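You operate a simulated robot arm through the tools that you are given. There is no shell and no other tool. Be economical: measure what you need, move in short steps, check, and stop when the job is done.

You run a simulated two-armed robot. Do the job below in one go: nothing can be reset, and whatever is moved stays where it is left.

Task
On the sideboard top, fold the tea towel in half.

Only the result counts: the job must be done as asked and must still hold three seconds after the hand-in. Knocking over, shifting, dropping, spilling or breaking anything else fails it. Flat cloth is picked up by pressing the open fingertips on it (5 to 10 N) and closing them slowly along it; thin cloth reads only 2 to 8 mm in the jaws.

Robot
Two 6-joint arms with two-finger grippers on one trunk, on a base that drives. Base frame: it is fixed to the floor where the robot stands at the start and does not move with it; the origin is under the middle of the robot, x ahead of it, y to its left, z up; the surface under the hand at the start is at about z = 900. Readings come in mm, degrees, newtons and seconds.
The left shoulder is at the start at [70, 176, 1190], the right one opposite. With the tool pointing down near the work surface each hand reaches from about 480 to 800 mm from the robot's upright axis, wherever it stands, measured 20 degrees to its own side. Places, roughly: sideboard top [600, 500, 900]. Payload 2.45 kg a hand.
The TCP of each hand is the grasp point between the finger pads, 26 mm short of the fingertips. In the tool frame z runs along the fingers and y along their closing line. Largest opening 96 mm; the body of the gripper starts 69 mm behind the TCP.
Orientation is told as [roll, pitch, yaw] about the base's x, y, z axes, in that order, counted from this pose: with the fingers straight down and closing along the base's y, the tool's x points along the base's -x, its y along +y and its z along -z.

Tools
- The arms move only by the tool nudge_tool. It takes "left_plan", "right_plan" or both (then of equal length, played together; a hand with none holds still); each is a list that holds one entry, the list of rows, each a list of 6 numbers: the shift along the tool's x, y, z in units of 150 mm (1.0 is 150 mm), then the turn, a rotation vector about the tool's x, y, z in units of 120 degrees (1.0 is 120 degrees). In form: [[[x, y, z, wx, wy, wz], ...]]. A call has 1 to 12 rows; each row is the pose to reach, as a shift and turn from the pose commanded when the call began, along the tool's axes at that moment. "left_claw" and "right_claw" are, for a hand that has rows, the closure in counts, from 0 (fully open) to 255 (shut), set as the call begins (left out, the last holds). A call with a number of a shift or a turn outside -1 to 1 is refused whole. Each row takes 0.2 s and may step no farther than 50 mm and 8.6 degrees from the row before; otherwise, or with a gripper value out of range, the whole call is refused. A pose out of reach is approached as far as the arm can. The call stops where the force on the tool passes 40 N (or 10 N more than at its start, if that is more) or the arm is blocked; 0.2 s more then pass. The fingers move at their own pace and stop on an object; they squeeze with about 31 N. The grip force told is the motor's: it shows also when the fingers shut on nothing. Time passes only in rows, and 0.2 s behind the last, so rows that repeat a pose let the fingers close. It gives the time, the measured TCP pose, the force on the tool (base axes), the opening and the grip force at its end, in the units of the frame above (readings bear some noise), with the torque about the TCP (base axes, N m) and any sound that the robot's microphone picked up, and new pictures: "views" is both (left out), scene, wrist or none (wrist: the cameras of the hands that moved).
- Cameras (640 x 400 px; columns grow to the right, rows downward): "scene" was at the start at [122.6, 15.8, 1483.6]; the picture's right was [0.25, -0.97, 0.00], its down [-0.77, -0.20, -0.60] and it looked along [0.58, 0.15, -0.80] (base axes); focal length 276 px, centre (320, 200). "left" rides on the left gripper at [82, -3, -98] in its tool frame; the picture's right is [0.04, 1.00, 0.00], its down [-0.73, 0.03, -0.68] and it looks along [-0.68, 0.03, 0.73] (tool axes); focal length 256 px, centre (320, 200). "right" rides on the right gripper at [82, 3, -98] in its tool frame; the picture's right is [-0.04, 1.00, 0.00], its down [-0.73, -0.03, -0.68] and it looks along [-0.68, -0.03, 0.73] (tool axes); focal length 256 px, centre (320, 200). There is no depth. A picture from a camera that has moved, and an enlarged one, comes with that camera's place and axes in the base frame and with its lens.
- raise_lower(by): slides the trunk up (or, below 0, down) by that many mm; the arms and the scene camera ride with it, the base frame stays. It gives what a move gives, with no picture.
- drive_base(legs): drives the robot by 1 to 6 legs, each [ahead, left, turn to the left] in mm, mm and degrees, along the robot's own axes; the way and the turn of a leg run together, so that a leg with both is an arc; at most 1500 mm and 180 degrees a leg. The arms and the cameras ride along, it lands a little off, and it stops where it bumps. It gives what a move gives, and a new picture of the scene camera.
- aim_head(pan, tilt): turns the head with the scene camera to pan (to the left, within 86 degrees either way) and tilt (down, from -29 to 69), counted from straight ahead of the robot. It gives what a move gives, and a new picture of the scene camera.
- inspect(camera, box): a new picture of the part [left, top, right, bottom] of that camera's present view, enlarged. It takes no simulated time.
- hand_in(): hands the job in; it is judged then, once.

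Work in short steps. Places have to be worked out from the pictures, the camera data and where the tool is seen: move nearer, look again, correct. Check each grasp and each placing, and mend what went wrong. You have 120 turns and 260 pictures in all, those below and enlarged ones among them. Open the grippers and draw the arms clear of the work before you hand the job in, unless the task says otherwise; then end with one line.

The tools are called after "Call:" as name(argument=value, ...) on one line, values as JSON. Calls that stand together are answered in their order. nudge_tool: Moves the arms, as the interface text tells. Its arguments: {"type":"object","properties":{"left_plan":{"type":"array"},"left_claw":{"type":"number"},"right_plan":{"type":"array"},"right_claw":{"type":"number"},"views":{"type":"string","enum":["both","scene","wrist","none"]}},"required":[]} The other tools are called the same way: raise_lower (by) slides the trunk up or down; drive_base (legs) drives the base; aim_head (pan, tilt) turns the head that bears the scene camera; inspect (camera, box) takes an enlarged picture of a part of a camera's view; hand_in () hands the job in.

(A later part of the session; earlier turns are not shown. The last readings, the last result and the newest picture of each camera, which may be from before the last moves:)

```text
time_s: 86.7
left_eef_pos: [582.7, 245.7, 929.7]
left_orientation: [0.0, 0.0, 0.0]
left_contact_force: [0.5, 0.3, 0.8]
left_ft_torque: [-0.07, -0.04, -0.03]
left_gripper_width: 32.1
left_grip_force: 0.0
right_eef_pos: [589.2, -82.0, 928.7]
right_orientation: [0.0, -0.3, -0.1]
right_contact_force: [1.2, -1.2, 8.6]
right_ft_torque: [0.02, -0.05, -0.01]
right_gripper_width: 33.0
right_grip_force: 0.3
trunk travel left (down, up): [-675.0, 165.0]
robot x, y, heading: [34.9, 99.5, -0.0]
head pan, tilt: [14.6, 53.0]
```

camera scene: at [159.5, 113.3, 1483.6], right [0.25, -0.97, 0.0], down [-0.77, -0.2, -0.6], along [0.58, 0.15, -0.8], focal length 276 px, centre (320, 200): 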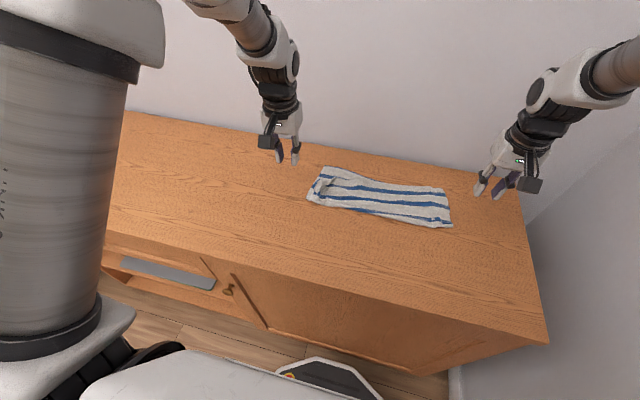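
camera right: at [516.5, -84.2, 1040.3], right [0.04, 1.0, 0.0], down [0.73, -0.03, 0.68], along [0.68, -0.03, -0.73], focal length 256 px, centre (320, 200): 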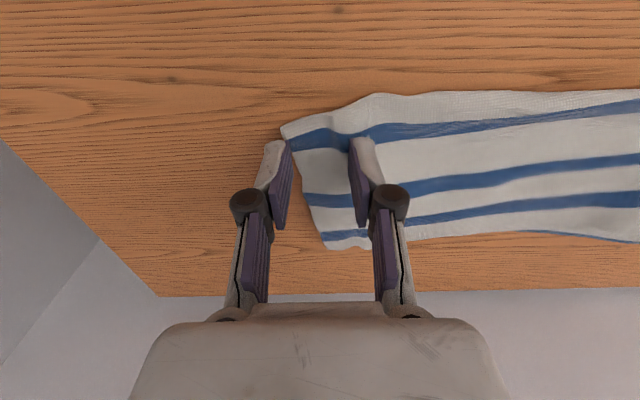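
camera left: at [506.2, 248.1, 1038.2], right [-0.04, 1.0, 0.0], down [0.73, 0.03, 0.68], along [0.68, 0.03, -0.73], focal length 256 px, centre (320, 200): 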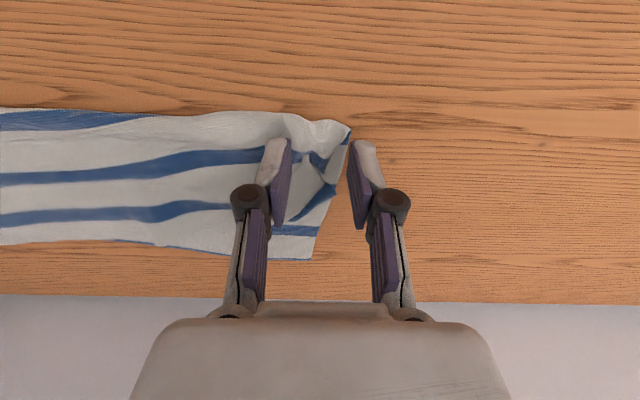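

Right is at 8.6 N. The left needs about 1 mm more, then both close in steps.

Call:
nudge_tool(left_plan=[[[0, 0, 0.005, 0, 0, 0], [0, 0, 0.009, 0, 0, 0]]], views="none")

Call:
nudge_tool(left_plan=[[[0, 0, 0, 0, 0, 0]]], right_plan=[[[0, 0, 0, 0, 0, 0]]], left_claw=192, right_claw=192, views="none")

Call:
nudge_tool(left_plan=[[[0, 0, 0, 0, 0, 0]]], right_plan=[[[0, 0, 0, 0, 0, 0]]], left_claw=216, right_claw=216, views="wrist")

```text
time_s: 87.3
left_eef_pos: [582.6, 246.2, 927.4]
left_orientation: [0.1, -0.1, 0.1]
left_contact_force: [0.2, 0.6, 5.9]
left_ft_torque: [-0.08, -0.03, -0.01]
left_gripper_width: 32.1
left_grip_force: 0.4
right_eef_pos: [588.5, -82.4, 929.4]
right_orientation: [0.1, -0.3, -0.1]
right_contact_force: [1.5, 0.1, 7.4]
right_ft_torque: [0.05, -0.07, 0.02]
right_gripper_width: 32.4
right_grip_force: 0.0
trunk travel left (down, up): [-675.0, 165.0]
robot x, y, heading: [36.1, 97.4, 0.4]
head pan, tilt: [14.6, 53.0]
```

```text
time_s: 87.7
left_eef_pos: [581.3, 246.6, 928.0]
left_orientation: [0.1, -0.2, 0.0]
left_contact_force: [-0.7, 0.5, 6.9]
left_ft_torque: [-0.03, -0.01, 0.0]
left_gripper_width: 23.3
left_grip_force: 0.0
right_eef_pos: [588.4, -82.6, 927.4]
right_orientation: [0.0, -0.3, -0.1]
right_contact_force: [0.0, -0.7, 7.9]
right_ft_torque: [0.03, -0.05, -0.03]
right_gripper_width: 24.0
right_grip_force: 0.0
trunk travel left (down, up): [-675.0, 165.0]
robot x, y, heading: [36.4, 96.8, 0.2]
head pan, tilt: [14.6, 53.0]
```

```text
time_s: 88.1
left_eef_pos: [581.2, 247.2, 929.2]
left_orientation: [0.2, -0.2, -0.1]
left_contact_force: [-0.5, 0.0, 5.2]
left_ft_torque: [-0.06, 0.04, 0.01]
left_gripper_width: 13.8
left_grip_force: 0.1
right_eef_pos: [589.2, -82.7, 928.0]
right_orientation: [0.1, -0.3, -0.1]
right_contact_force: [0.2, 0.8, 9.2]
right_ft_torque: [0.03, -0.05, -0.01]
right_gripper_width: 13.9
right_grip_force: 0.2
trunk travel left (down, up): [-675.0, 165.0]
robot x, y, heading: [38.6, 97.3, -0.1]
head pan, tilt: [14.6, 53.0]
camera right: at [507.7, -79.0, 1026.3], right [0.04, 1.0, 0.0], down [0.73, -0.03, 0.68], along [0.68, -0.03, -0.73], focal length 256 px, centre (320, 200)
camera left: at [498.9, 243.3, 1026.0], right [-0.04, 1.0, 0.0], down [0.73, 0.03, 0.68], along [0.68, 0.03, -0.73], focal length 256 px, centre (320, 200)
```

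right: 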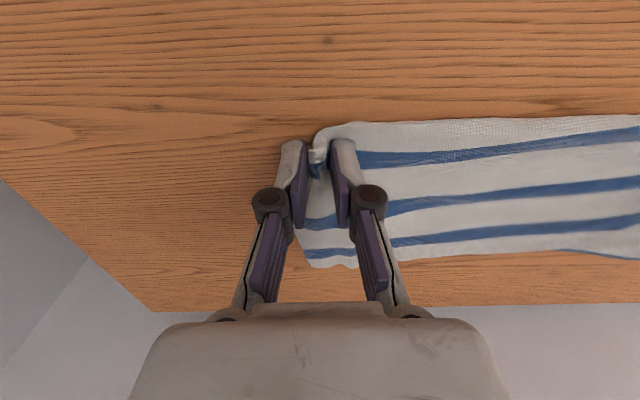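
left: 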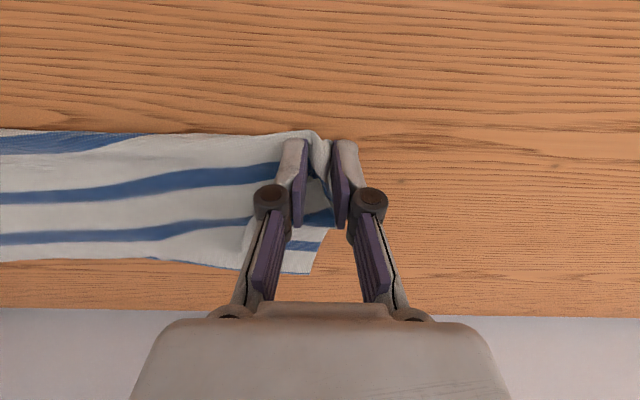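

Both ends of the fold are gathered. I shut the grippers and lift to hanging height.

Call:
nudge_tool(left_plan=[[[0, 0, 0, 0, 0, 0], [0, 0, 0, 0, 0, 0], [0, 0, 0, 0, 0, 0], [0, 0, -0.1, 0, 0, 0], [-0.05, 0, -0.25, 0, 0, 0], [-0.12, 0, -0.42, 0, 0, 0], [-0.2, 0, -0.6, 0, 0, 0], [-0.3, 0, -0.78, 0, 0, 0], [-0.45, 0, -0.95, 0, 0, 0], [-0.45, 0, -1, 0, 0, 0], [-0.45, 0, -1, 0, 0, 0]]], right_plan=[[[0, 0, 0, 0, 0, 0], [0, 0, 0, 0, 0, 0], [0, 0, 0, 0, 0, 0], [0, 0, -0.1, 0, 0, 0], [-0.05, 0, -0.25, 0, 0, 0], [-0.12, 0, -0.42, 0, 0, 0], [-0.2, 0, -0.6, 0, 0, 0], [-0.3, 0, -0.78, 0, 0, 0], [-0.45, 0, -0.95, 0, 0, 0], [-0.45, 0, -1, 0, 0, 0], [-0.45, 0, -1, 0, 0, 0]]], left_claw=255, right_claw=255)

Call:
inspect(camera="scene", box=[290, 110, 490, 220])

```text
time_s: 90.5
left_eef_pos: [650.6, 245.8, 1078.3]
left_orientation: [0.1, -0.1, 0.0]
left_contact_force: [0.0, -3.9, -1.1]
left_ft_torque: [-0.04, -0.01, 0.03]
left_gripper_width: 4.3
left_grip_force: 33.1
right_eef_pos: [658.1, -83.1, 1079.1]
right_orientation: [0.1, -0.2, -0.2]
right_contact_force: [-0.4, 5.1, -0.5]
right_ft_torque: [0.03, 0.03, 0.04]
right_gripper_width: 4.3
right_grip_force: 35.5
trunk travel left (down, up): [-675.0, 165.0]
robot x, y, heading: [35.9, 102.7, 0.1]
head pan, tilt: [14.6, 53.0]
camera scene: at [159.3, 113.5, 1483.6], right [0.25, -0.97, 0.0], down [-0.77, -0.2, -0.6], along [0.58, 0.15, -0.8], focal length 276 px, centre (320, 200)
camera right: at [576.2, -79.4, 1176.4], right [0.04, 1.0, 0.0], down [0.73, -0.03, 0.68], along [0.68, -0.03, -0.73], focal length 256 px, centre (320, 200)
camera left: at [567.7, 242.9, 1175.0], right [-0.04, 1.0, 0.0], down [0.73, 0.03, 0.68], along [0.68, 0.03, -0.73], focal length 256 px, centre (320, 200)
```

scene: 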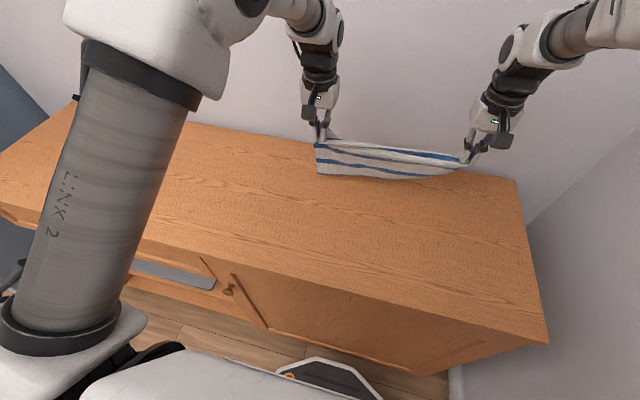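
right: 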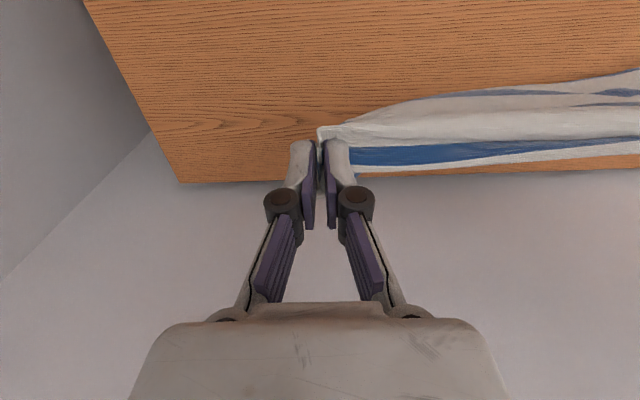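
left: 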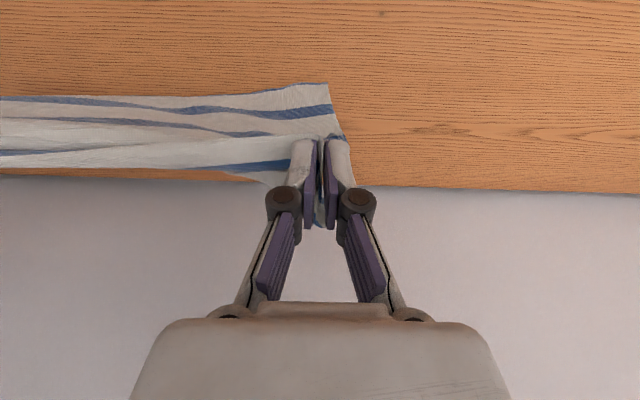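

```text
3.20 times, centred on (390, 165) of scene
camera zoom: at [159.3, 113.5, 1483.6], right [0.25, -0.97, 0.0], down [-0.77, -0.2, -0.6], along [0.58, 0.15, -0.8], focal length 883 px, centre (96, 312)
```

zoom: 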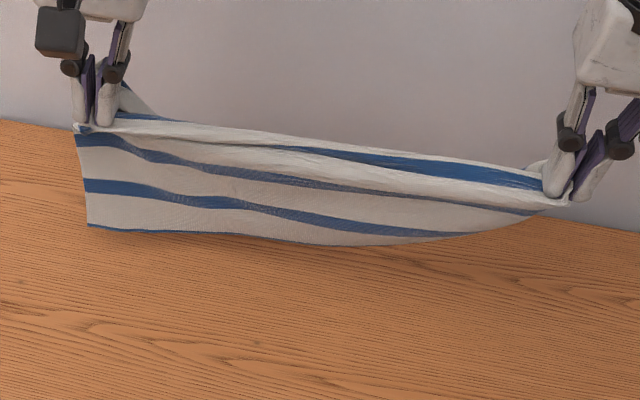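

The left half is clean, but the right jaw still holds the lower layer's corner with the fold. I lay it down again, then release only the right and regrip the fold edge further in (y≈20), so that corner can fall free.

Call:
nudge_tool(left_plan=[[[-0.25, 0, 0.1, 0, 0, 0], [-0.4, 0, 0.2, 0, 0, 0], [-0.38, 0, 0.36, 0, 0, 0], [-0.32, 0, 0.46, 0, 0, 0], [-0.24, 0, 0.52, 0, 0, 0], [-0.14, 0, 0.6, 0, 0, 0], [-0.04, 0, 0.68, 0, 0, 0], [0.08, 0, 0.75, 0, 0, 0], [0.2, 0, 0.83, 0, 0, 0], [0.32, 0, 0.91, 0, 0, 0], [0.42, 0, 0.975, 0, 0, 0], [0.42, 0, 0.975, 0, 0, 0]]], right_plan=[[[-0.25, 0, 0.1, 0, 0, 0], [-0.4, 0, 0.2, 0, 0, 0], [-0.38, 0, 0.36, 0, 0, 0], [-0.32, 0, 0.46, 0, 0, 0], [-0.24, 0, 0.52, 0, 0, 0], [-0.14, 0, 0.6, 0, 0, 0], [-0.04, 0, 0.68, 0, 0, 0], [0.08, 0, 0.75, 0, 0, 0], [0.2, 0, 0.83, 0, 0, 0], [0.32, 0, 0.91, 0, 0, 0], [0.42, 0, 0.985, 0, 0, 0], [0.42, 0, 0.985, 0, 0, 0]]], views="none")

Call:
nudge_tool(right_plan=[[[0, 0, 0, 0, 0, 0], [0, 0, 0, 0, 0, 0], [0, 0, -0.1, 0, 0, 0], [0, 0, -0.25, 0, 0, 0], [0, 0.2, -0.4, 0, 0, 0], [0, 0.4, -0.45, 0, 0, 0], [0, 0.6, -0.45, 0, 0, 0], [0, 0.67, -0.4, 0, 0, 0], [0, 0.67, -0.3, 0, 0, 0], [0, 0.67, -0.2, 0, 0, 0]]], right_claw=170)

Call:
inspect(camera="scene", box=[290, 140, 490, 250])

```text
time_s: 93.1
left_eef_pos: [586.3, 245.8, 932.6]
left_orientation: [0.1, -0.1, -0.1]
left_contact_force: [-0.1, -2.7, 1.2]
left_ft_torque: [-0.1, -0.02, 0.02]
left_gripper_width: 3.7
left_grip_force: 29.1
right_eef_pos: [594.0, -80.3, 929.0]
right_orientation: [0.1, -0.2, -0.1]
right_contact_force: [-0.6, 2.7, 2.1]
right_ft_torque: [0.05, -0.02, 0.04]
right_gripper_width: 3.3
right_grip_force: 29.1
trunk travel left (down, up): [-675.0, 165.0]
robot x, y, heading: [33.9, 97.3, 0.0]
head pan, tilt: [14.6, 53.0]
```

```text
time_s: 95.3
left_eef_pos: [588.6, 245.0, 930.4]
left_orientation: [0.0, 0.0, -0.1]
left_contact_force: [0.9, 0.3, -3.0]
left_ft_torque: [0.0, 0.05, 0.03]
left_gripper_width: 4.1
left_grip_force: 26.6
right_eef_pos: [607.1, -5.6, 966.2]
right_orientation: [2.1, -0.1, -2.2]
right_contact_force: [-0.8, 0.0, -0.7]
right_ft_torque: [0.0, -0.02, -0.02]
right_gripper_width: 31.9
right_grip_force: 0.1
right hand out of reach, approached as far as the arm can: row 7, 8, 9, 10
trunk travel left (down, up): [-675.0, 165.0]
robot x, y, heading: [39.1, 100.7, 0.1]
head pan, tilt: [14.6, 53.0]
camera scene: at [159.8, 113.4, 1483.6], right [0.25, -0.97, 0.0], down [-0.77, -0.2, -0.6], along [0.58, 0.15, -0.8], focal length 276 px, centre (320, 200)
camera right: at [527.2, -1.7, 1064.0], right [0.08, 1.0, 0.04], down [0.73, -0.08, 0.68], along [0.68, -0.03, -0.73], focal length 256 px, centre (320, 200)
```

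scene: 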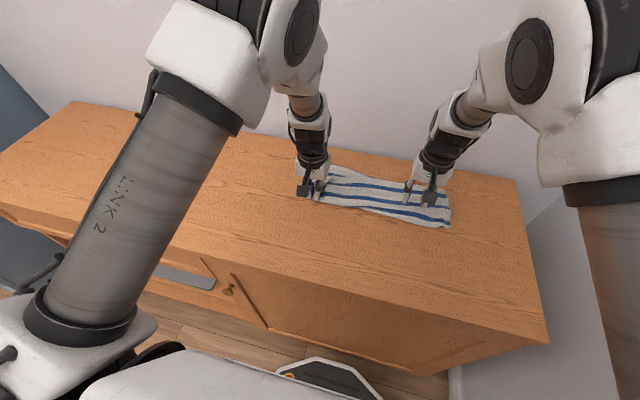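
right: 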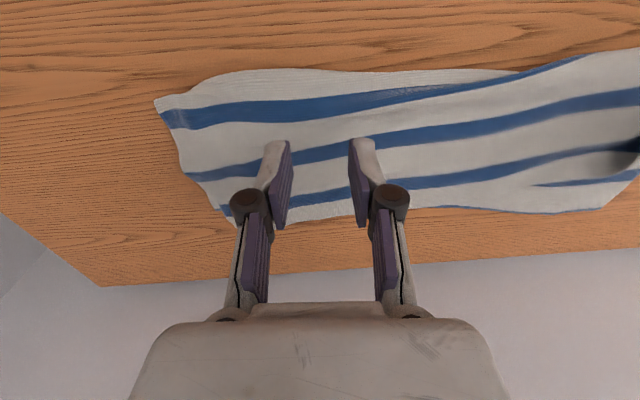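

```text
3.20 times, centred on (390, 195) of scene
camera zoom: at [159.8, 113.4, 1483.6], right [0.25, -0.97, 0.0], down [-0.77, -0.2, -0.6], along [0.58, 0.15, -0.8], focal length 883 px, centre (96, 216)
```

zoom: 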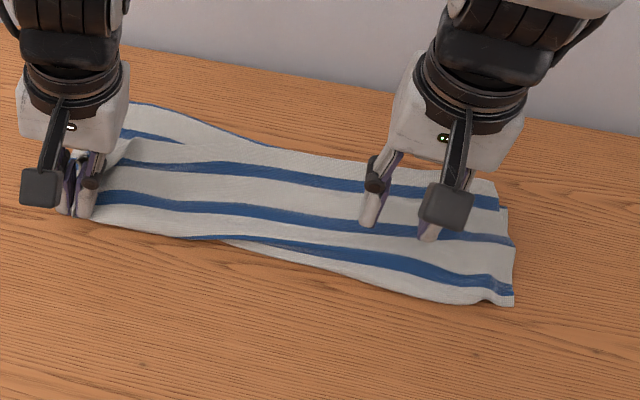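

The right hand can't reach in that far from here. I release the left, lift both, and drive back 60 mm for better reach and a clear look.

Call:
nudge_tool(left_plan=[[[0, 0, 0, 0, 0, 0], [0, 0, 0, 0, 0, 0], [0, 0, -0.1, 0, 0, 0], [0, 0, -0.3, 0, 0, 0], [0, 0.1, -0.55, 0, 0, 0], [0, 0.25, -0.7, 0, 0, 0], [0, 0.35, -0.75, 0, 0, 0]]], right_plan=[[[-0.02, 0, -0.1, 0, 0, 0], [-0.05, -0.1, -0.2, 0, 0, 0], [-0.05, -0.25, -0.35, 0, 0, 0], [-0.05, -0.45, -0.45, 0, 0, 0], [-0.05, -0.65, -0.5, 0, 0, 0], [-0.05, -0.8, -0.55, 0, 0, 0], [-0.05, -0.9, -0.55, 0, 0, 0]]], left_claw=185, views="none")

Call:
drive_base(legs=[[-60, 0, 0]])

Call:
inspect(camera="scene", box=[290, 130, 480, 235])

Call:
inspect(camera="right", box=[300, 0, 640, 200])

Call:
inspect(camera="left", box=[60, 30, 340, 220])

```text
time_s: 96.9
left_eef_pos: [586.5, 297.5, 1043.4]
left_orientation: [0.1, 0.0, -0.1]
left_contact_force: [0.4, -0.6, 0.4]
left_ft_torque: [0.02, -0.03, -0.01]
left_gripper_width: 26.8
left_grip_force: 0.0
right_eef_pos: [609.0, -130.5, 1042.6]
right_orientation: [0.1, -0.2, -0.1]
right_contact_force: [-0.7, 0.2, -0.4]
right_ft_torque: [0.02, 0.02, 0.02]
right_gripper_width: 32.2
right_grip_force: 0.1
trunk travel left (down, up): [-675.0, 165.0]
robot x, y, heading: [40.1, 99.3, 0.1]
head pan, tilt: [14.6, 53.0]
```

```text
time_s: 97.8
left_eef_pos: [528.5, 297.7, 1040.6]
left_orientation: [0.1, 0.1, 0.0]
left_contact_force: [0.3, 0.4, -1.3]
left_ft_torque: [0.03, 0.0, 0.0]
left_gripper_width: 26.4
left_grip_force: 0.1
right_eef_pos: [550.3, -129.7, 1041.5]
right_orientation: [0.1, 0.0, -0.2]
right_contact_force: [0.4, -0.9, -0.3]
right_ft_torque: [0.0, 0.02, -0.02]
right_gripper_width: 32.1
right_grip_force: 0.1
trunk travel left (down, up): [-675.0, 165.0]
robot x, y, heading: [-24.9, 95.4, -0.1]
head pan, tilt: [14.6, 53.0]
camera scene: at [101.3, 113.4, 1483.2], right [0.25, -0.97, 0.0], down [-0.77, -0.2, -0.6], along [0.58, 0.15, -0.8], focal length 276 px, centre (320, 200)
```

scene: 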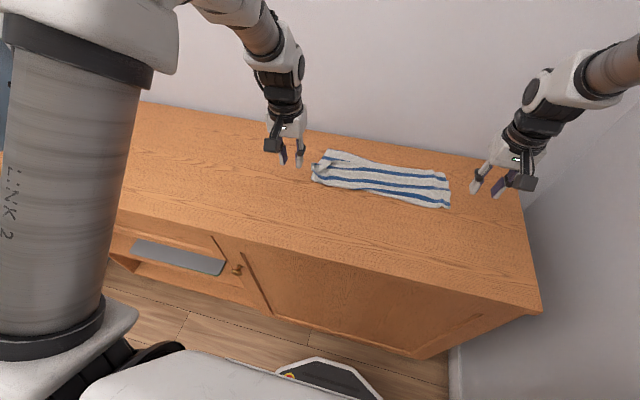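

```text
3.37 times, centred on (385, 182) of scene
camera zoom: at [101.3, 113.4, 1483.2], right [0.25, -0.97, 0.0], down [-0.77, -0.2, -0.6], along [0.58, 0.15, -0.8], focal length 929 px, centre (101, 259)
```

zoom: 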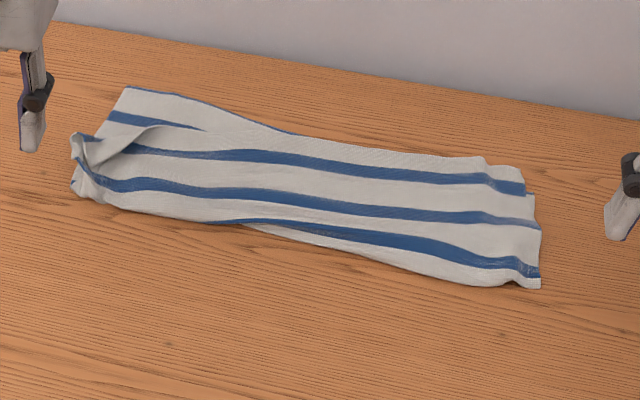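

```text
1.88 times, centred on (470, 100) of right
camera zoom: at [469.2, -126.0, 1139.5], right [0.04, 1.0, 0.0], down [0.73, -0.03, 0.68], along [0.68, -0.03, -0.73], focal length 482 px, centre (38, 388)
```

zoom: 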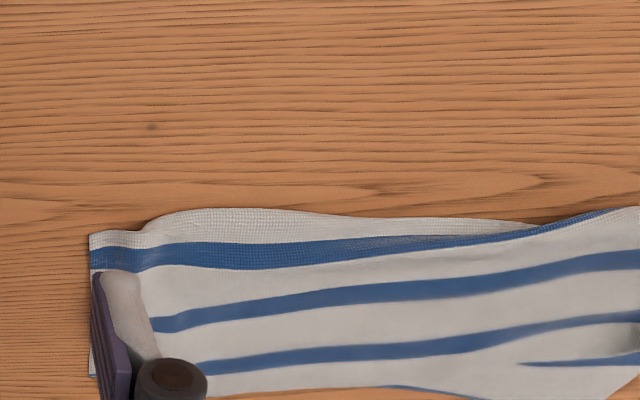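

```text
2.11 times, centred on (200, 125) of left
camera zoom: at [445.3, 294.5, 1139.7], right [-0.04, 1.0, 0.0], down [0.74, 0.03, 0.68], along [0.68, 0.03, -0.74], focal length 539 px, centre (573, 358)
```

zoom: 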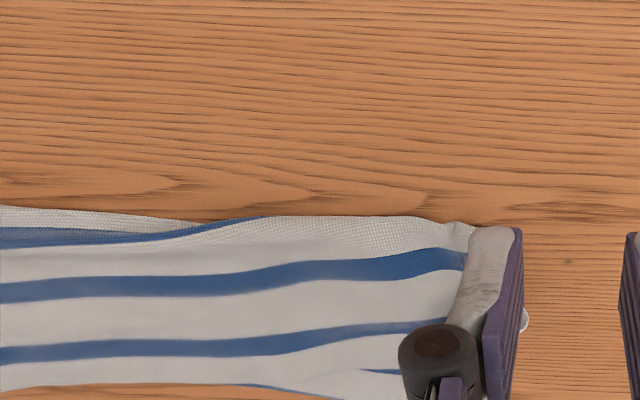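

The lower layer's side edge seems visible at the right end now. I move the right hand outward for a closer look at that end, and the left hand likewise.

Call:
nudge_tool(left_plan=[[[-0.05, 0.1, -0.02, 0, 0, 0], [-0.15, 0.25, -0.04, 0, 0, 0], [-0.2, 0.4, -0.05, 0, 0, 0], [-0.2, 0.4, -0.05, 0, 0, 0]]], right_plan=[[[-0.05, -0.1, -0.02, 0, 0, 0], [-0.15, -0.25, -0.04, 0, 0, 0], [-0.2, -0.4, -0.05, 0, 0, 0], [-0.2, -0.4, -0.05, 0, 0, 0]]], views="none")

Call:
inspect(camera="right", box=[370, 20, 610, 200])

Call:
inspect(camera="left", box=[30, 20, 270, 200])

```text
time_s: 98.8
left_eef_pos: [557.6, 356.3, 1051.7]
left_orientation: [0.1, -0.1, 0.0]
left_contact_force: [-0.6, 0.3, -0.2]
left_ft_torque: [0.01, 0.02, -0.01]
left_gripper_width: 26.6
left_grip_force: 0.1
right_eef_pos: [577.7, -189.1, 1049.8]
right_orientation: [0.1, -0.2, -0.1]
right_contact_force: [0.0, 0.3, -0.2]
right_ft_torque: [0.01, -0.01, -0.03]
right_gripper_width: 32.2
right_grip_force: 0.0
trunk travel left (down, up): [-675.0, 165.0]
robot x, y, heading: [-22.1, 98.4, 0.2]
head pan, tilt: [14.6, 53.0]
```

```text
2.22 times, centred on (490, 110) of right
camera zoom: at [498.2, -185.9, 1147.3], right [0.04, 1.0, 0.0], down [0.73, -0.03, 0.68], along [0.68, -0.03, -0.73], focal length 569 px, centre (-58, 400)
```

zoom: 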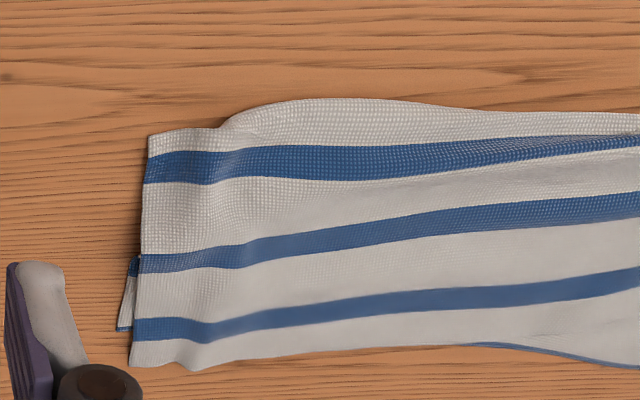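

```text
2.22 times, centred on (150, 110) of left
camera zoom: at [474.5, 353.6, 1149.0], right [-0.04, 1.0, 0.0], down [0.73, 0.03, 0.68], along [0.68, 0.03, -0.73], focal length 569 px, centre (698, 400)
```

zoom: 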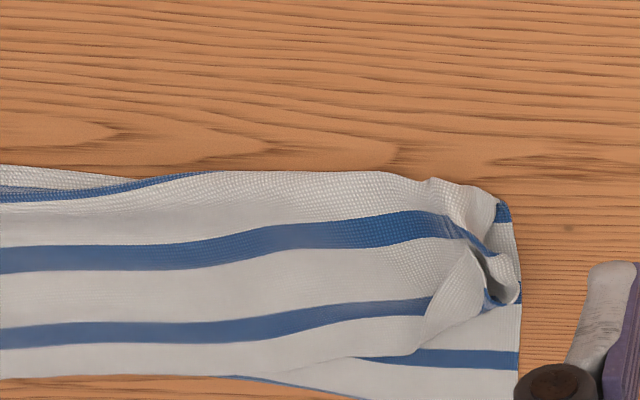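

Good news: at the right end the lower corner has come free (≈(681,-99)) under the top corner (≈(704,-90)), so that end is aligned. Only the top layer's left corner is still bunched near (616,262). I bring the left hand over it for a close look, then pick that standing bunch and carry the corner out.

Call:
nudge_tool(left_plan=[[[-0.07, -0.15, 0.1, 0, 0, 0], [-0.14, -0.3, 0.2, 0, 0, 0], [-0.21, -0.45, 0.3, 0, 0, 0], [-0.28, -0.627, 0.4, 0, 0, 0], [-0.28, -0.627, 0.4, 0, 0, 0]]], left_claw=140, views="none")

Call:
inspect(camera="left", box=[200, 60, 440, 240])

```text
time_s: 100.0
left_eef_pos: [598.1, 266.6, 988.9]
left_orientation: [0.0, 0.1, 0.0]
left_contact_force: [0.0, 0.2, -0.1]
left_ft_torque: [-0.04, 0.0, -0.05]
left_gripper_width: 43.1
left_grip_force: 0.1
right_eef_pos: [577.5, -188.7, 1051.2]
right_orientation: [0.1, -0.1, -0.1]
right_contact_force: [-0.1, -0.1, 0.2]
right_ft_torque: [0.01, -0.03, -0.02]
right_gripper_width: 32.3
right_grip_force: 0.1
trunk travel left (down, up): [-675.0, 165.0]
robot x, y, heading: [-23.9, 98.2, -0.1]
head pan, tilt: [14.6, 53.0]
```

```text
2.22 times, centred on (320, 150) of left
camera zoom: at [515.9, 261.9, 1087.3], right [-0.04, 1.0, 0.0], down [0.73, 0.03, 0.68], along [0.68, 0.03, -0.73], focal length 569 px, centre (320, 311)
```

zoom: 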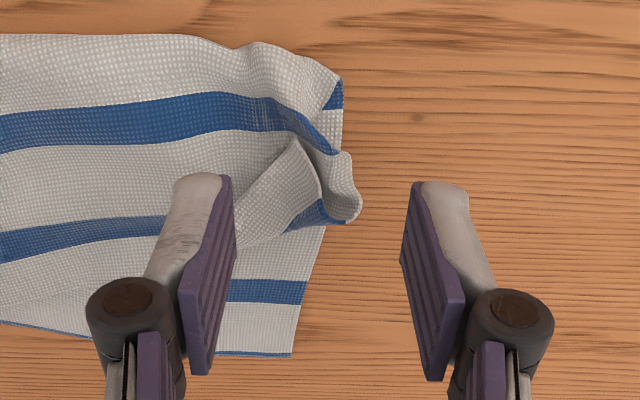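

The bunch lies between the fingers (≈x 603-625, y 258-276). I lower over it without touching the table, close, and lift to see what is held.

Call:
nudge_tool(left_plan=[[[-0.05, 0.01, 0.12, 0, 0, 0], [-0.1, 0.01, 0.25, 0, 0, 0], [-0.113, 0.01, 0.36, 0, 0, 0], [-0.113, 0.01, 0.38, 0, 0, 0]]], views="none")

Call:
nudge_tool(left_plan=[[[0, 0, 0, 0, 0, 0], [0, 0, 0, 0, 0, 0], [0, 0, 0, 0, 0, 0], [0, 0, -0.12, 0, 0, 0], [-0.04, 0, -0.25, 0, 0, 0], [-0.08, 0, -0.4, 0, 0, 0], [-0.08, 0, -0.4, 0, 0, 0]]], left_claw=255, views="both")

Call:
inspect(camera="scene", box=[290, 110, 460, 225])

```text
time_s: 101.0
left_eef_pos: [615.2, 265.7, 933.5]
left_orientation: [0.1, 0.0, 0.1]
left_contact_force: [-0.3, 0.2, -0.1]
left_ft_torque: [0.0, -0.04, -0.04]
left_gripper_width: 42.8
left_grip_force: 0.1
right_eef_pos: [577.8, -188.1, 1048.5]
right_orientation: [0.1, -0.2, 0.0]
right_contact_force: [0.8, -0.4, -0.9]
right_ft_torque: [0.0, 0.0, -0.01]
right_gripper_width: 31.8
right_grip_force: 0.1
trunk travel left (down, up): [-675.0, 165.0]
robot x, y, heading: [-23.6, 96.5, -0.0]
head pan, tilt: [14.6, 53.0]
```

```text
time_s: 102.6
left_eef_pos: [626.5, 265.0, 992.8]
left_orientation: [0.1, 0.1, 0.1]
left_contact_force: [0.0, 1.5, 0.0]
left_ft_torque: [0.0, -0.01, 0.05]
left_gripper_width: 1.8
left_grip_force: 27.5
right_eef_pos: [577.2, -189.7, 1050.4]
right_orientation: [0.1, -0.3, -0.2]
right_contact_force: [0.5, 0.0, -0.3]
right_ft_torque: [-0.01, 0.04, -0.02]
right_gripper_width: 32.3
right_grip_force: 0.1
trunk travel left (down, up): [-675.0, 165.0]
robot x, y, heading: [-26.5, 101.5, -0.0]
head pan, tilt: [14.6, 53.0]
camera scene: at [98.1, 113.5, 1483.6], right [0.26, -0.97, 0.0], down [-0.77, -0.2, -0.6], along [0.58, 0.15, -0.8], focal length 276 px, centre (320, 200)
camera left: at [543.9, 262.0, 1091.0], right [-0.04, 1.0, 0.0], down [0.73, 0.03, 0.68], along [0.68, 0.03, -0.73], focal length 256 px, centre (320, 200)
```

scene: 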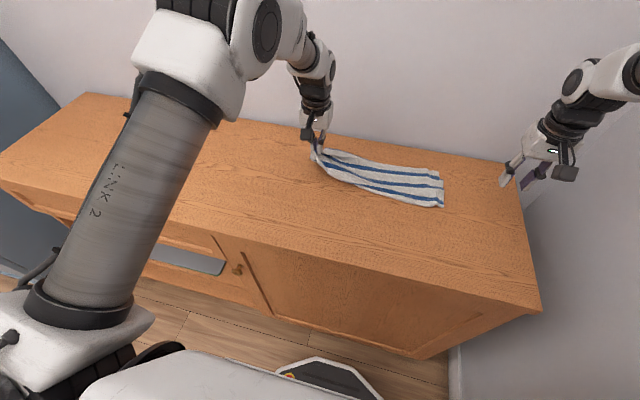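
left: 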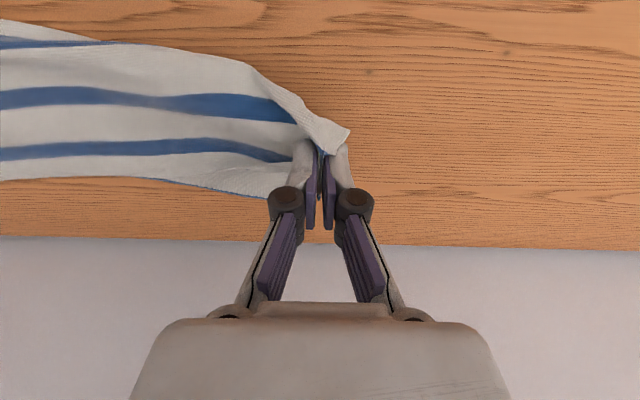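

```text
3.48 times, centred on (375, 168) of scene
camera zoom: at [98.1, 113.5, 1483.6], right [0.26, -0.97, 0.0], down [-0.77, -0.2, -0.6], along [0.58, 0.15, -0.8], focal length 959 px, centre (129, 313)
```

zoom: 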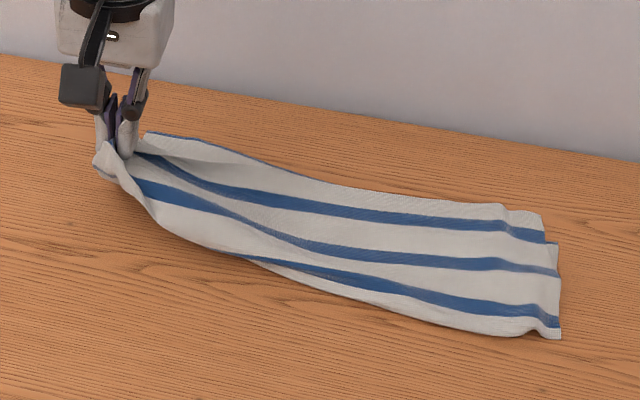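

The hand holds the top layer's left side. I carry it out toward the lower far-left corner, +x and slightly +y, and look again.

Call:
nudge_tool(left_plan=[[[-0.07, 0.02, 0, 0, 0, 0], [-0.15, 0.04, 0.02, 0, 0, 0], [-0.23, 0.05, 0.05, 0, 0, 0], [-0.31, 0.05, 0.1, 0, 0, 0], [-0.38, 0.05, 0.17, 0, 0, 0], [-0.38, 0.05, 0.17, 0, 0, 0]]], views="wrist")

Call:
inspect(camera="scene", box=[290, 110, 460, 225])

```text
time_s: 104.0
left_eef_pos: [682.8, 273.8, 968.6]
left_orientation: [0.1, -0.1, -0.1]
left_contact_force: [0.9, -0.6, 0.2]
left_ft_torque: [-0.04, 0.02, 0.01]
left_gripper_width: 2.5
left_grip_force: 29.2
right_eef_pos: [577.9, -189.7, 1050.7]
right_orientation: [0.2, -0.1, -0.1]
right_contact_force: [0.1, -1.2, -0.3]
right_ft_torque: [-0.04, 0.02, -0.01]
right_gripper_width: 32.2
right_grip_force: 0.0
trunk travel left (down, up): [-675.0, 165.0]
robot x, y, heading: [-26.5, 98.4, 0.3]
head pan, tilt: [14.6, 53.0]
camera left: at [599.7, 270.3, 1066.0], right [-0.04, 1.0, 0.0], down [0.73, 0.03, 0.68], along [0.68, 0.03, -0.73], focal length 256 px, centre (320, 200)
```

left: 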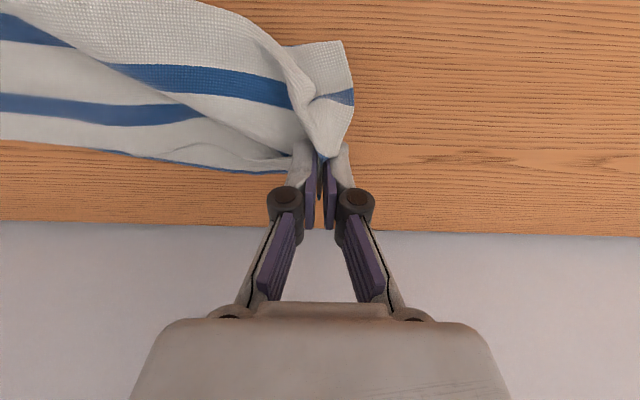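

```text
3.48 times, centred on (375, 168) of scene
camera zoom: at [97.6, 113.1, 1483.7], right [0.25, -0.97, 0.0], down [-0.77, -0.2, -0.6], along [0.58, 0.15, -0.8], focal length 959 px, centre (129, 313)
```

zoom: 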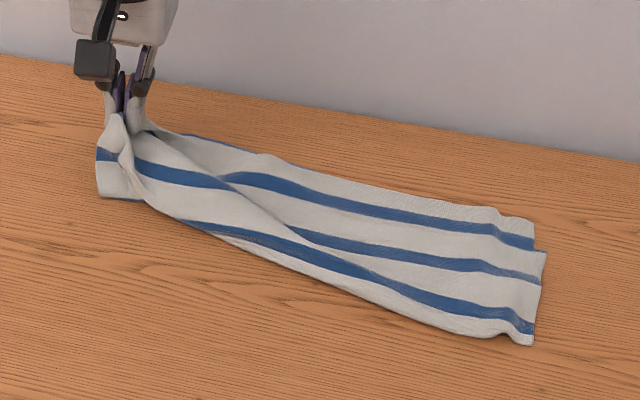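

The grip is about 80 mm up from the fold on the top layer's side, with the hem corner hanging beyond it. I use the same laying trick: a bit forward, then down and back to x≈662 so the corner trails outward.

Call:
nudge_tool(left_plan=[[[-0.07, 0.02, -0.05, 0, 0, 0], [-0.13, 0.03, -0.05, 0, 0, 0], [-0.13, 0.03, 0.0, 0, 0, 0], [-0.08, 0.03, 0.06, 0, 0, 0], [-0.02, 0.03, 0.12, 0, 0, 0], [0.05, 0.03, 0.18, 0, 0, 0], [0.1, 0.03, 0.22, 0, 0, 0], [0.14, 0.03, 0.245, 0, 0, 0], [0.14, 0.03, 0.245, 0, 0, 0]]], views="wrist")

Call:
inspect(camera="scene", box=[290, 110, 460, 225])

```text
time_s: 106.0
left_eef_pos: [662.1, 279.0, 930.5]
left_orientation: [0.2, 0.0, 0.0]
left_contact_force: [0.0, 0.0, 0.0]
left_ft_torque: [-0.02, 0.0, 0.0]
left_gripper_width: 3.8
left_grip_force: 29.0
right_eef_pos: [576.9, -189.7, 1049.4]
right_orientation: [0.1, -0.2, -0.1]
right_contact_force: [-1.3, 0.2, -0.6]
right_ft_torque: [0.02, 0.01, 0.02]
right_gripper_width: 31.9
right_grip_force: 0.0
trunk travel left (down, up): [-675.0, 165.0]
robot x, y, heading: [-22.7, 99.7, 0.0]
head pan, tilt: [14.6, 53.0]
camera left: at [579.2, 274.8, 1028.9], right [-0.04, 1.0, 0.0], down [0.73, 0.03, 0.68], along [0.68, 0.03, -0.73], focal length 256 px, centre (320, 200)
```

left: 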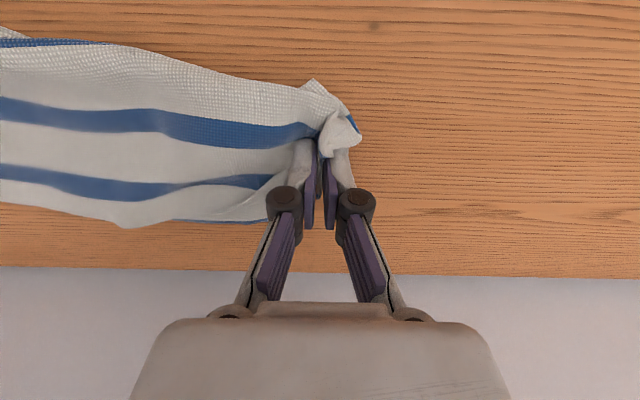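

```text
3.48 times, centred on (375, 168) of scene
camera zoom: at [98.0, 113.3, 1483.6], right [0.25, -0.97, 0.0], down [-0.77, -0.2, -0.6], along [0.58, 0.15, -0.8], focal length 959 px, centre (129, 313)
```

zoom: 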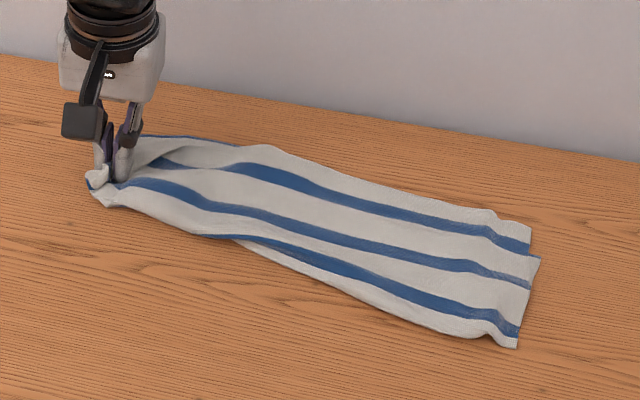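

I release and lift to see how the left end lies now.

Call:
nudge_tool(left_plan=[[[0, 0, 0, 0, 0, 0], [0, 0, 0, 0, 0, 0], [0, 0, -0.15, 0, 0, 0], [0.1, 0.05, -0.35, 0, 0, 0], [0.25, 0.15, -0.55, 0, 0, 0], [0.4, 0.3, -0.7, 0, 0, 0], [0.5, 0.4, -0.75, 0, 0, 0]]], left_claw=180, views="none")

Call:
inspect(camera="left", box=[100, 60, 340, 240])

Call:
inspect(camera="scene", box=[290, 110, 460, 225])

```text
time_s: 107.6
left_eef_pos: [586.9, 337.2, 1044.4]
left_orientation: [0.0, 0.0, 0.0]
left_contact_force: [0.0, 0.0, -0.2]
left_ft_torque: [-0.02, -0.02, -0.06]
left_gripper_width: 28.3
left_grip_force: 0.1
right_eef_pos: [578.0, -188.2, 1049.9]
right_orientation: [0.1, -0.2, -0.2]
right_contact_force: [0.7, -0.2, -0.4]
right_ft_torque: [-0.04, -0.01, -0.05]
right_gripper_width: 31.9
right_grip_force: 0.1
trunk travel left (down, up): [-675.0, 165.0]
robot x, y, heading: [-23.6, 97.9, 0.1]
head pan, tilt: [14.6, 53.0]
```

```text
2.22 times, centred on (220, 150) of left
camera zoom: at [504.1, 334.5, 1142.1], right [-0.04, 1.0, 0.0], down [0.73, 0.03, 0.68], along [0.68, 0.03, -0.73], focal length 569 px, centre (542, 311)
```

zoom: 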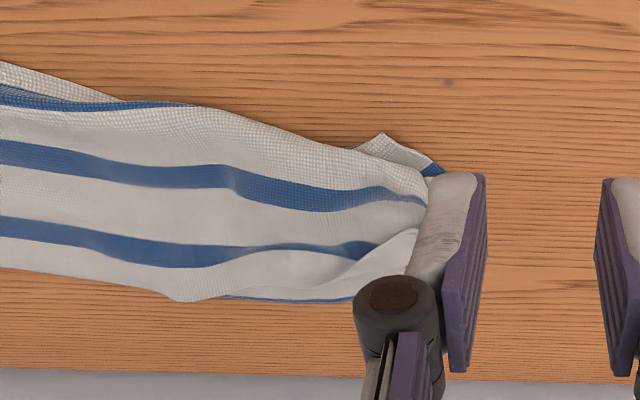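

```text
3.48 times, centred on (375, 168) of scene
camera zoom: at [97.3, 114.1, 1483.6], right [0.25, -0.97, 0.0], down [-0.77, -0.2, -0.6], along [0.58, 0.15, -0.8], focal length 959 px, centre (129, 313)
```

zoom: 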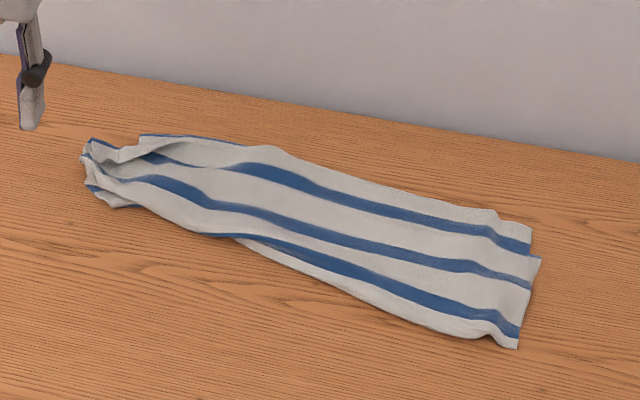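

The right part is neat, with the fold line running slanted from about (564,-64) to (638,283). Only the last 50 mm on the left is bunched. I will hang it once more from the fold edge, gripping the left further in (y≈213) so that the bunch hangs free. I move both hands just above the grip points.

Call:
nudge_tool(left_plan=[[[-0.05, -0.15, 0.08, 0, 0, 0], [-0.1, -0.3, 0.16, 0, 0, 0], [-0.16, -0.46, 0.3, 0, 0, 0], [-0.22, -0.62, 0.45, 0, 0, 0], [-0.26, -0.78, 0.6, 0, 0, 0], [-0.26, -0.827, 0.7, 0, 0, 0], [-0.26, -0.827, 0.7, 0, 0, 0]]], right_plan=[[[0, 0.15, 0.08, 0, 0, 0], [0, 0.32, 0.16, 0, 0, 0], [0, 0.5, 0.3, 0, 0, 0], [0, 0.68, 0.45, 0, 0, 0], [0, 0.85, 0.6, 0, 0, 0], [0, 0.973, 0.73, 0, 0, 0], [0, 0.973, 0.73, 0, 0, 0]]], left_claw=170, right_claw=170, views="wrist")

```text
time_s: 109.2
left_eef_pos: [625.5, 212.2, 935.9]
left_orientation: [0.0, 0.0, 0.1]
left_contact_force: [0.2, -0.4, 0.6]
left_ft_torque: [0.01, -0.02, 0.03]
left_gripper_width: 31.7
left_grip_force: 0.0
right_eef_pos: [575.9, -41.9, 939.3]
right_orientation: [0.2, -0.2, -0.1]
right_contact_force: [-0.7, 0.1, 0.2]
right_ft_torque: [-0.04, -0.01, -0.01]
right_gripper_width: 31.9
right_grip_force: 0.0
trunk travel left (down, up): [-675.0, 165.0]
robot x, y, heading: [-23.1, 96.0, 0.0]
head pan, tilt: [14.6, 53.0]
camera right: at [495.7, -38.5, 1038.4], right [0.04, 1.0, 0.0], down [0.73, -0.03, 0.68], along [0.68, -0.03, -0.73], focal length 256 px, centre (320, 200)
camera left: at [543.5, 208.8, 1035.0], right [-0.04, 1.0, 0.0], down [0.73, 0.03, 0.68], along [0.68, 0.03, -0.73], focal length 256 px, centre (320, 200)
```

right: 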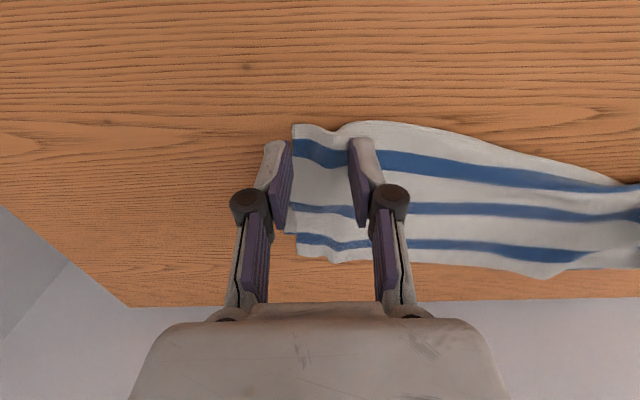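
left: 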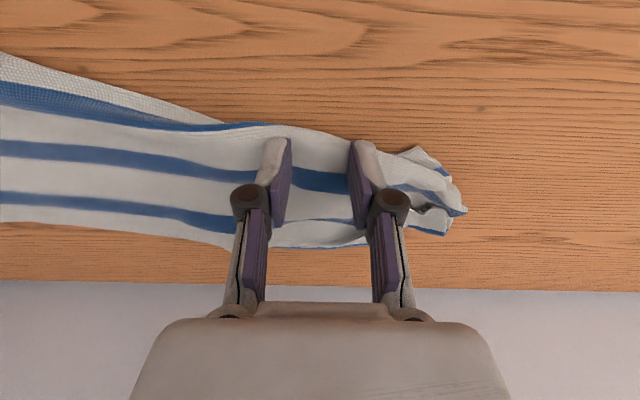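

The grip points are right (I shift the right 6 mm inward). I lower to contact and close in steps.

Call:
nudge_tool(left_plan=[[[0, 0, 0.03, 0, 0, 0], [0, 0, 0.047, 0, 0, 0], [0, 0, 0.054, 0, 0, 0], [0, 0, 0.054, 0, 0, 0]]], right_plan=[[[0, 0.04, 0.03, 0, 0, 0], [0, 0.04, 0.06, 0, 0, 0], [0, 0.04, 0.073, 0, 0, 0], [0, 0.04, 0.073, 0, 0, 0]]], views="none")

```text
time_s: 110.2
left_eef_pos: [627.3, 213.9, 928.6]
left_orientation: [0.0, 0.0, 0.0]
left_contact_force: [0.4, 0.2, 0.5]
left_ft_torque: [-0.01, 0.01, 0.01]
left_gripper_width: 31.9
left_grip_force: 0.0
right_eef_pos: [578.8, -37.2, 930.3]
right_orientation: [0.1, -0.2, 0.0]
right_contact_force: [0.2, -0.3, 0.4]
right_ft_torque: [-0.05, 0.01, 0.01]
right_gripper_width: 31.9
right_grip_force: 0.1
trunk travel left (down, up): [-675.0, 165.0]
robot x, y, heading: [-24.5, 100.4, 0.0]
head pan, tilt: [14.6, 53.0]
```

Call:
nudge_tool(left_plan=[[[0, 0, 0.006, 0, 0, 0], [0, 0, 0.01, 0, 0, 0]]], right_plan=[[[0, 0, 0.009, 0, 0, 0], [0, 0, 0.015, 0, 0, 0]]], views="none")

Call:
nudge_tool(left_plan=[[[0, 0, 0, 0, 0, 0]]], right_plan=[[[0, 0, 0.001, 0, 0, 0]]], left_claw=190, right_claw=190, views="none")

Call:
nudge_tool(left_plan=[[[0, 0, 0, 0, 0, 0]]], right_plan=[[[0, 0, 0, 0, 0, 0]]], left_claw=212, right_claw=212, views="wrist")

```text
time_s: 110.8
left_eef_pos: [626.6, 214.0, 929.2]
left_orientation: [0.1, 0.0, 0.1]
left_contact_force: [0.5, -0.4, 3.0]
left_ft_torque: [0.05, -0.01, -0.02]
left_gripper_width: 32.0
left_grip_force: 0.0
right_eef_pos: [577.5, -37.5, 928.9]
right_orientation: [0.2, -0.3, -0.1]
right_contact_force: [1.5, 0.7, 5.8]
right_ft_torque: [-0.02, -0.02, 0.01]
right_gripper_width: 32.1
right_grip_force: 0.7
trunk travel left (down, up): [-675.0, 165.0]
robot x, y, heading: [-25.8, 96.0, 0.1]
head pan, tilt: [14.6, 53.0]
```

```text
time_s: 111.2
left_eef_pos: [625.8, 213.0, 928.3]
left_orientation: [0.1, 0.1, 0.0]
left_contact_force: [-0.2, 0.0, 2.9]
left_ft_torque: [0.06, -0.02, -0.04]
left_gripper_width: 24.5
left_grip_force: 0.0
right_eef_pos: [577.3, -37.0, 928.4]
right_orientation: [0.1, -0.3, -0.1]
right_contact_force: [1.3, 0.8, 5.8]
right_ft_torque: [-0.02, -0.08, 0.01]
right_gripper_width: 24.7
right_grip_force: 0.1
trunk travel left (down, up): [-675.0, 165.0]
robot x, y, heading: [-21.3, 97.3, 0.2]
head pan, tilt: [14.6, 53.0]
```

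```text
time_s: 111.6
left_eef_pos: [625.6, 213.3, 928.2]
left_orientation: [0.0, 0.0, 0.0]
left_contact_force: [0.8, 0.9, 2.2]
left_ft_torque: [0.02, -0.02, 0.01]
left_gripper_width: 15.4
left_grip_force: 0.0
right_eef_pos: [576.9, -37.1, 928.2]
right_orientation: [0.1, -0.1, -0.1]
right_contact_force: [-0.1, 0.1, 5.9]
right_ft_torque: [0.0, 0.01, 0.01]
right_gripper_width: 15.3
right_grip_force: 0.0
trunk travel left (down, up): [-675.0, 165.0]
robot x, y, heading: [-23.4, 93.9, 0.0]
head pan, tilt: [14.6, 53.0]
camera right: at [496.1, -33.3, 1026.2], right [0.04, 1.0, 0.0], down [0.73, -0.03, 0.68], along [0.68, -0.03, -0.73], focal length 256 px, centre (320, 200)
camera left: at [543.3, 209.6, 1026.5], right [-0.04, 1.0, 0.0], down [0.73, 0.03, 0.68], along [0.68, 0.03, -0.73], focal length 256 px, centre (320, 200)
```

right: 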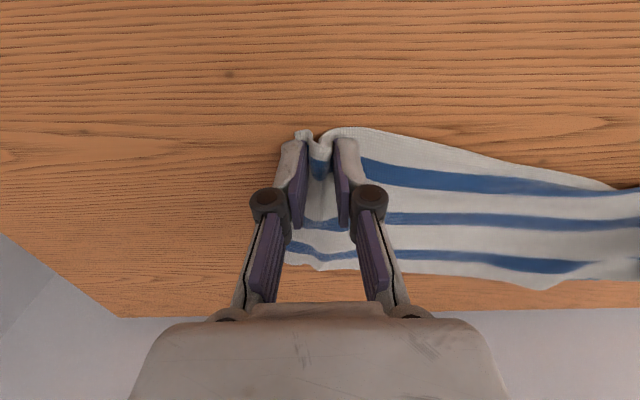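
left: 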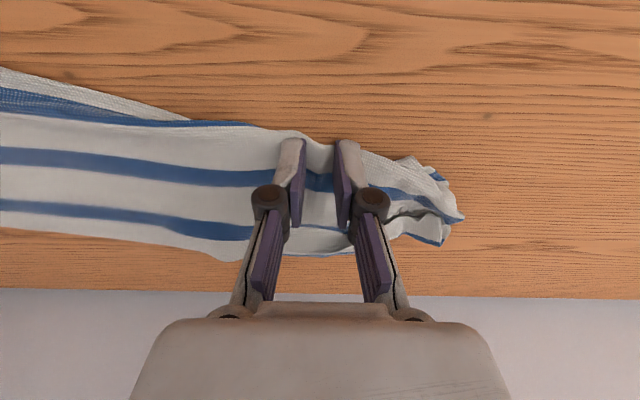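

Both are gathered. I shut, lift to hanging height and bring both hands level at x≈668.

Call:
nudge_tool(left_plan=[[[0, 0, 0, 0, 0, 0], [0, 0, 0, 0, 0, 0], [0, 0, 0, 0, 0, 0], [0, 0, -0.12, 0, 0, 0], [0, 0, -0.28, 0, 0, 0], [-0.04, 0, -0.45, 0, 0, 0], [-0.08, 0, -0.62, 0, 0, 0], [-0.14, 0, -0.8, 0, 0, 0], [-0.2, 0, -0.97, 0, 0, 0], [-0.28, 0, -1, 0, 0, 0], [-0.28, 0, -1, 0, 0, 0], [-0.28, 0, -1, 0, 0, 0]]], right_plan=[[[0, 0, 0, 0, 0, 0], [0, 0, 0, 0, 0, 0], [0, 0, 0, 0, 0, 0], [-0.02, 0, -0.12, 0, 0, 0], [-0.08, 0, -0.28, 0, 0, 0], [-0.16, 0, -0.45, 0, 0, 0], [-0.26, 0, -0.62, 0, 0, 0], [-0.38, 0, -0.8, 0, 0, 0], [-0.48, 0, -0.97, 0, 0, 0], [-0.6, 0, -1, 0, 0, 0], [-0.6, 0, -1, 0, 0, 0], [-0.6, 0, -1, 0, 0, 0]]], left_claw=255, right_claw=255, views="none")

Call:
inspect(camera="scene", box=[270, 100, 470, 220])

```text
time_s: 114.2
left_eef_pos: [669.3, 213.4, 1079.3]
left_orientation: [0.2, 0.0, 0.1]
left_contact_force: [0.1, -5.0, -0.6]
left_ft_torque: [-0.19, -0.02, 0.05]
left_gripper_width: 2.9
left_grip_force: 35.3
right_eef_pos: [667.2, -36.5, 1079.8]
right_orientation: [0.1, -0.2, -0.1]
right_contact_force: [-0.1, 1.5, 1.5]
right_ft_torque: [-0.12, 0.0, 0.08]
right_gripper_width: 2.6
right_grip_force: 29.2
trunk travel left (down, up): [-675.0, 165.0]
robot x, y, heading: [-28.7, 100.1, 0.1]
head pan, tilt: [14.6, 53.0]
```

```text
3.20 times, centred on (370, 160) of scene
camera zoom: at [97.6, 113.4, 1483.7], right [0.25, -0.97, 0.0], down [-0.77, -0.2, -0.6], along [0.58, 0.15, -0.8], focal length 883 px, centre (160, 328)
```

zoom: 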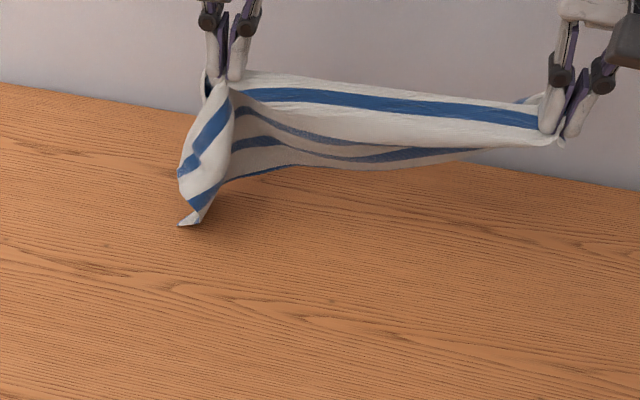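

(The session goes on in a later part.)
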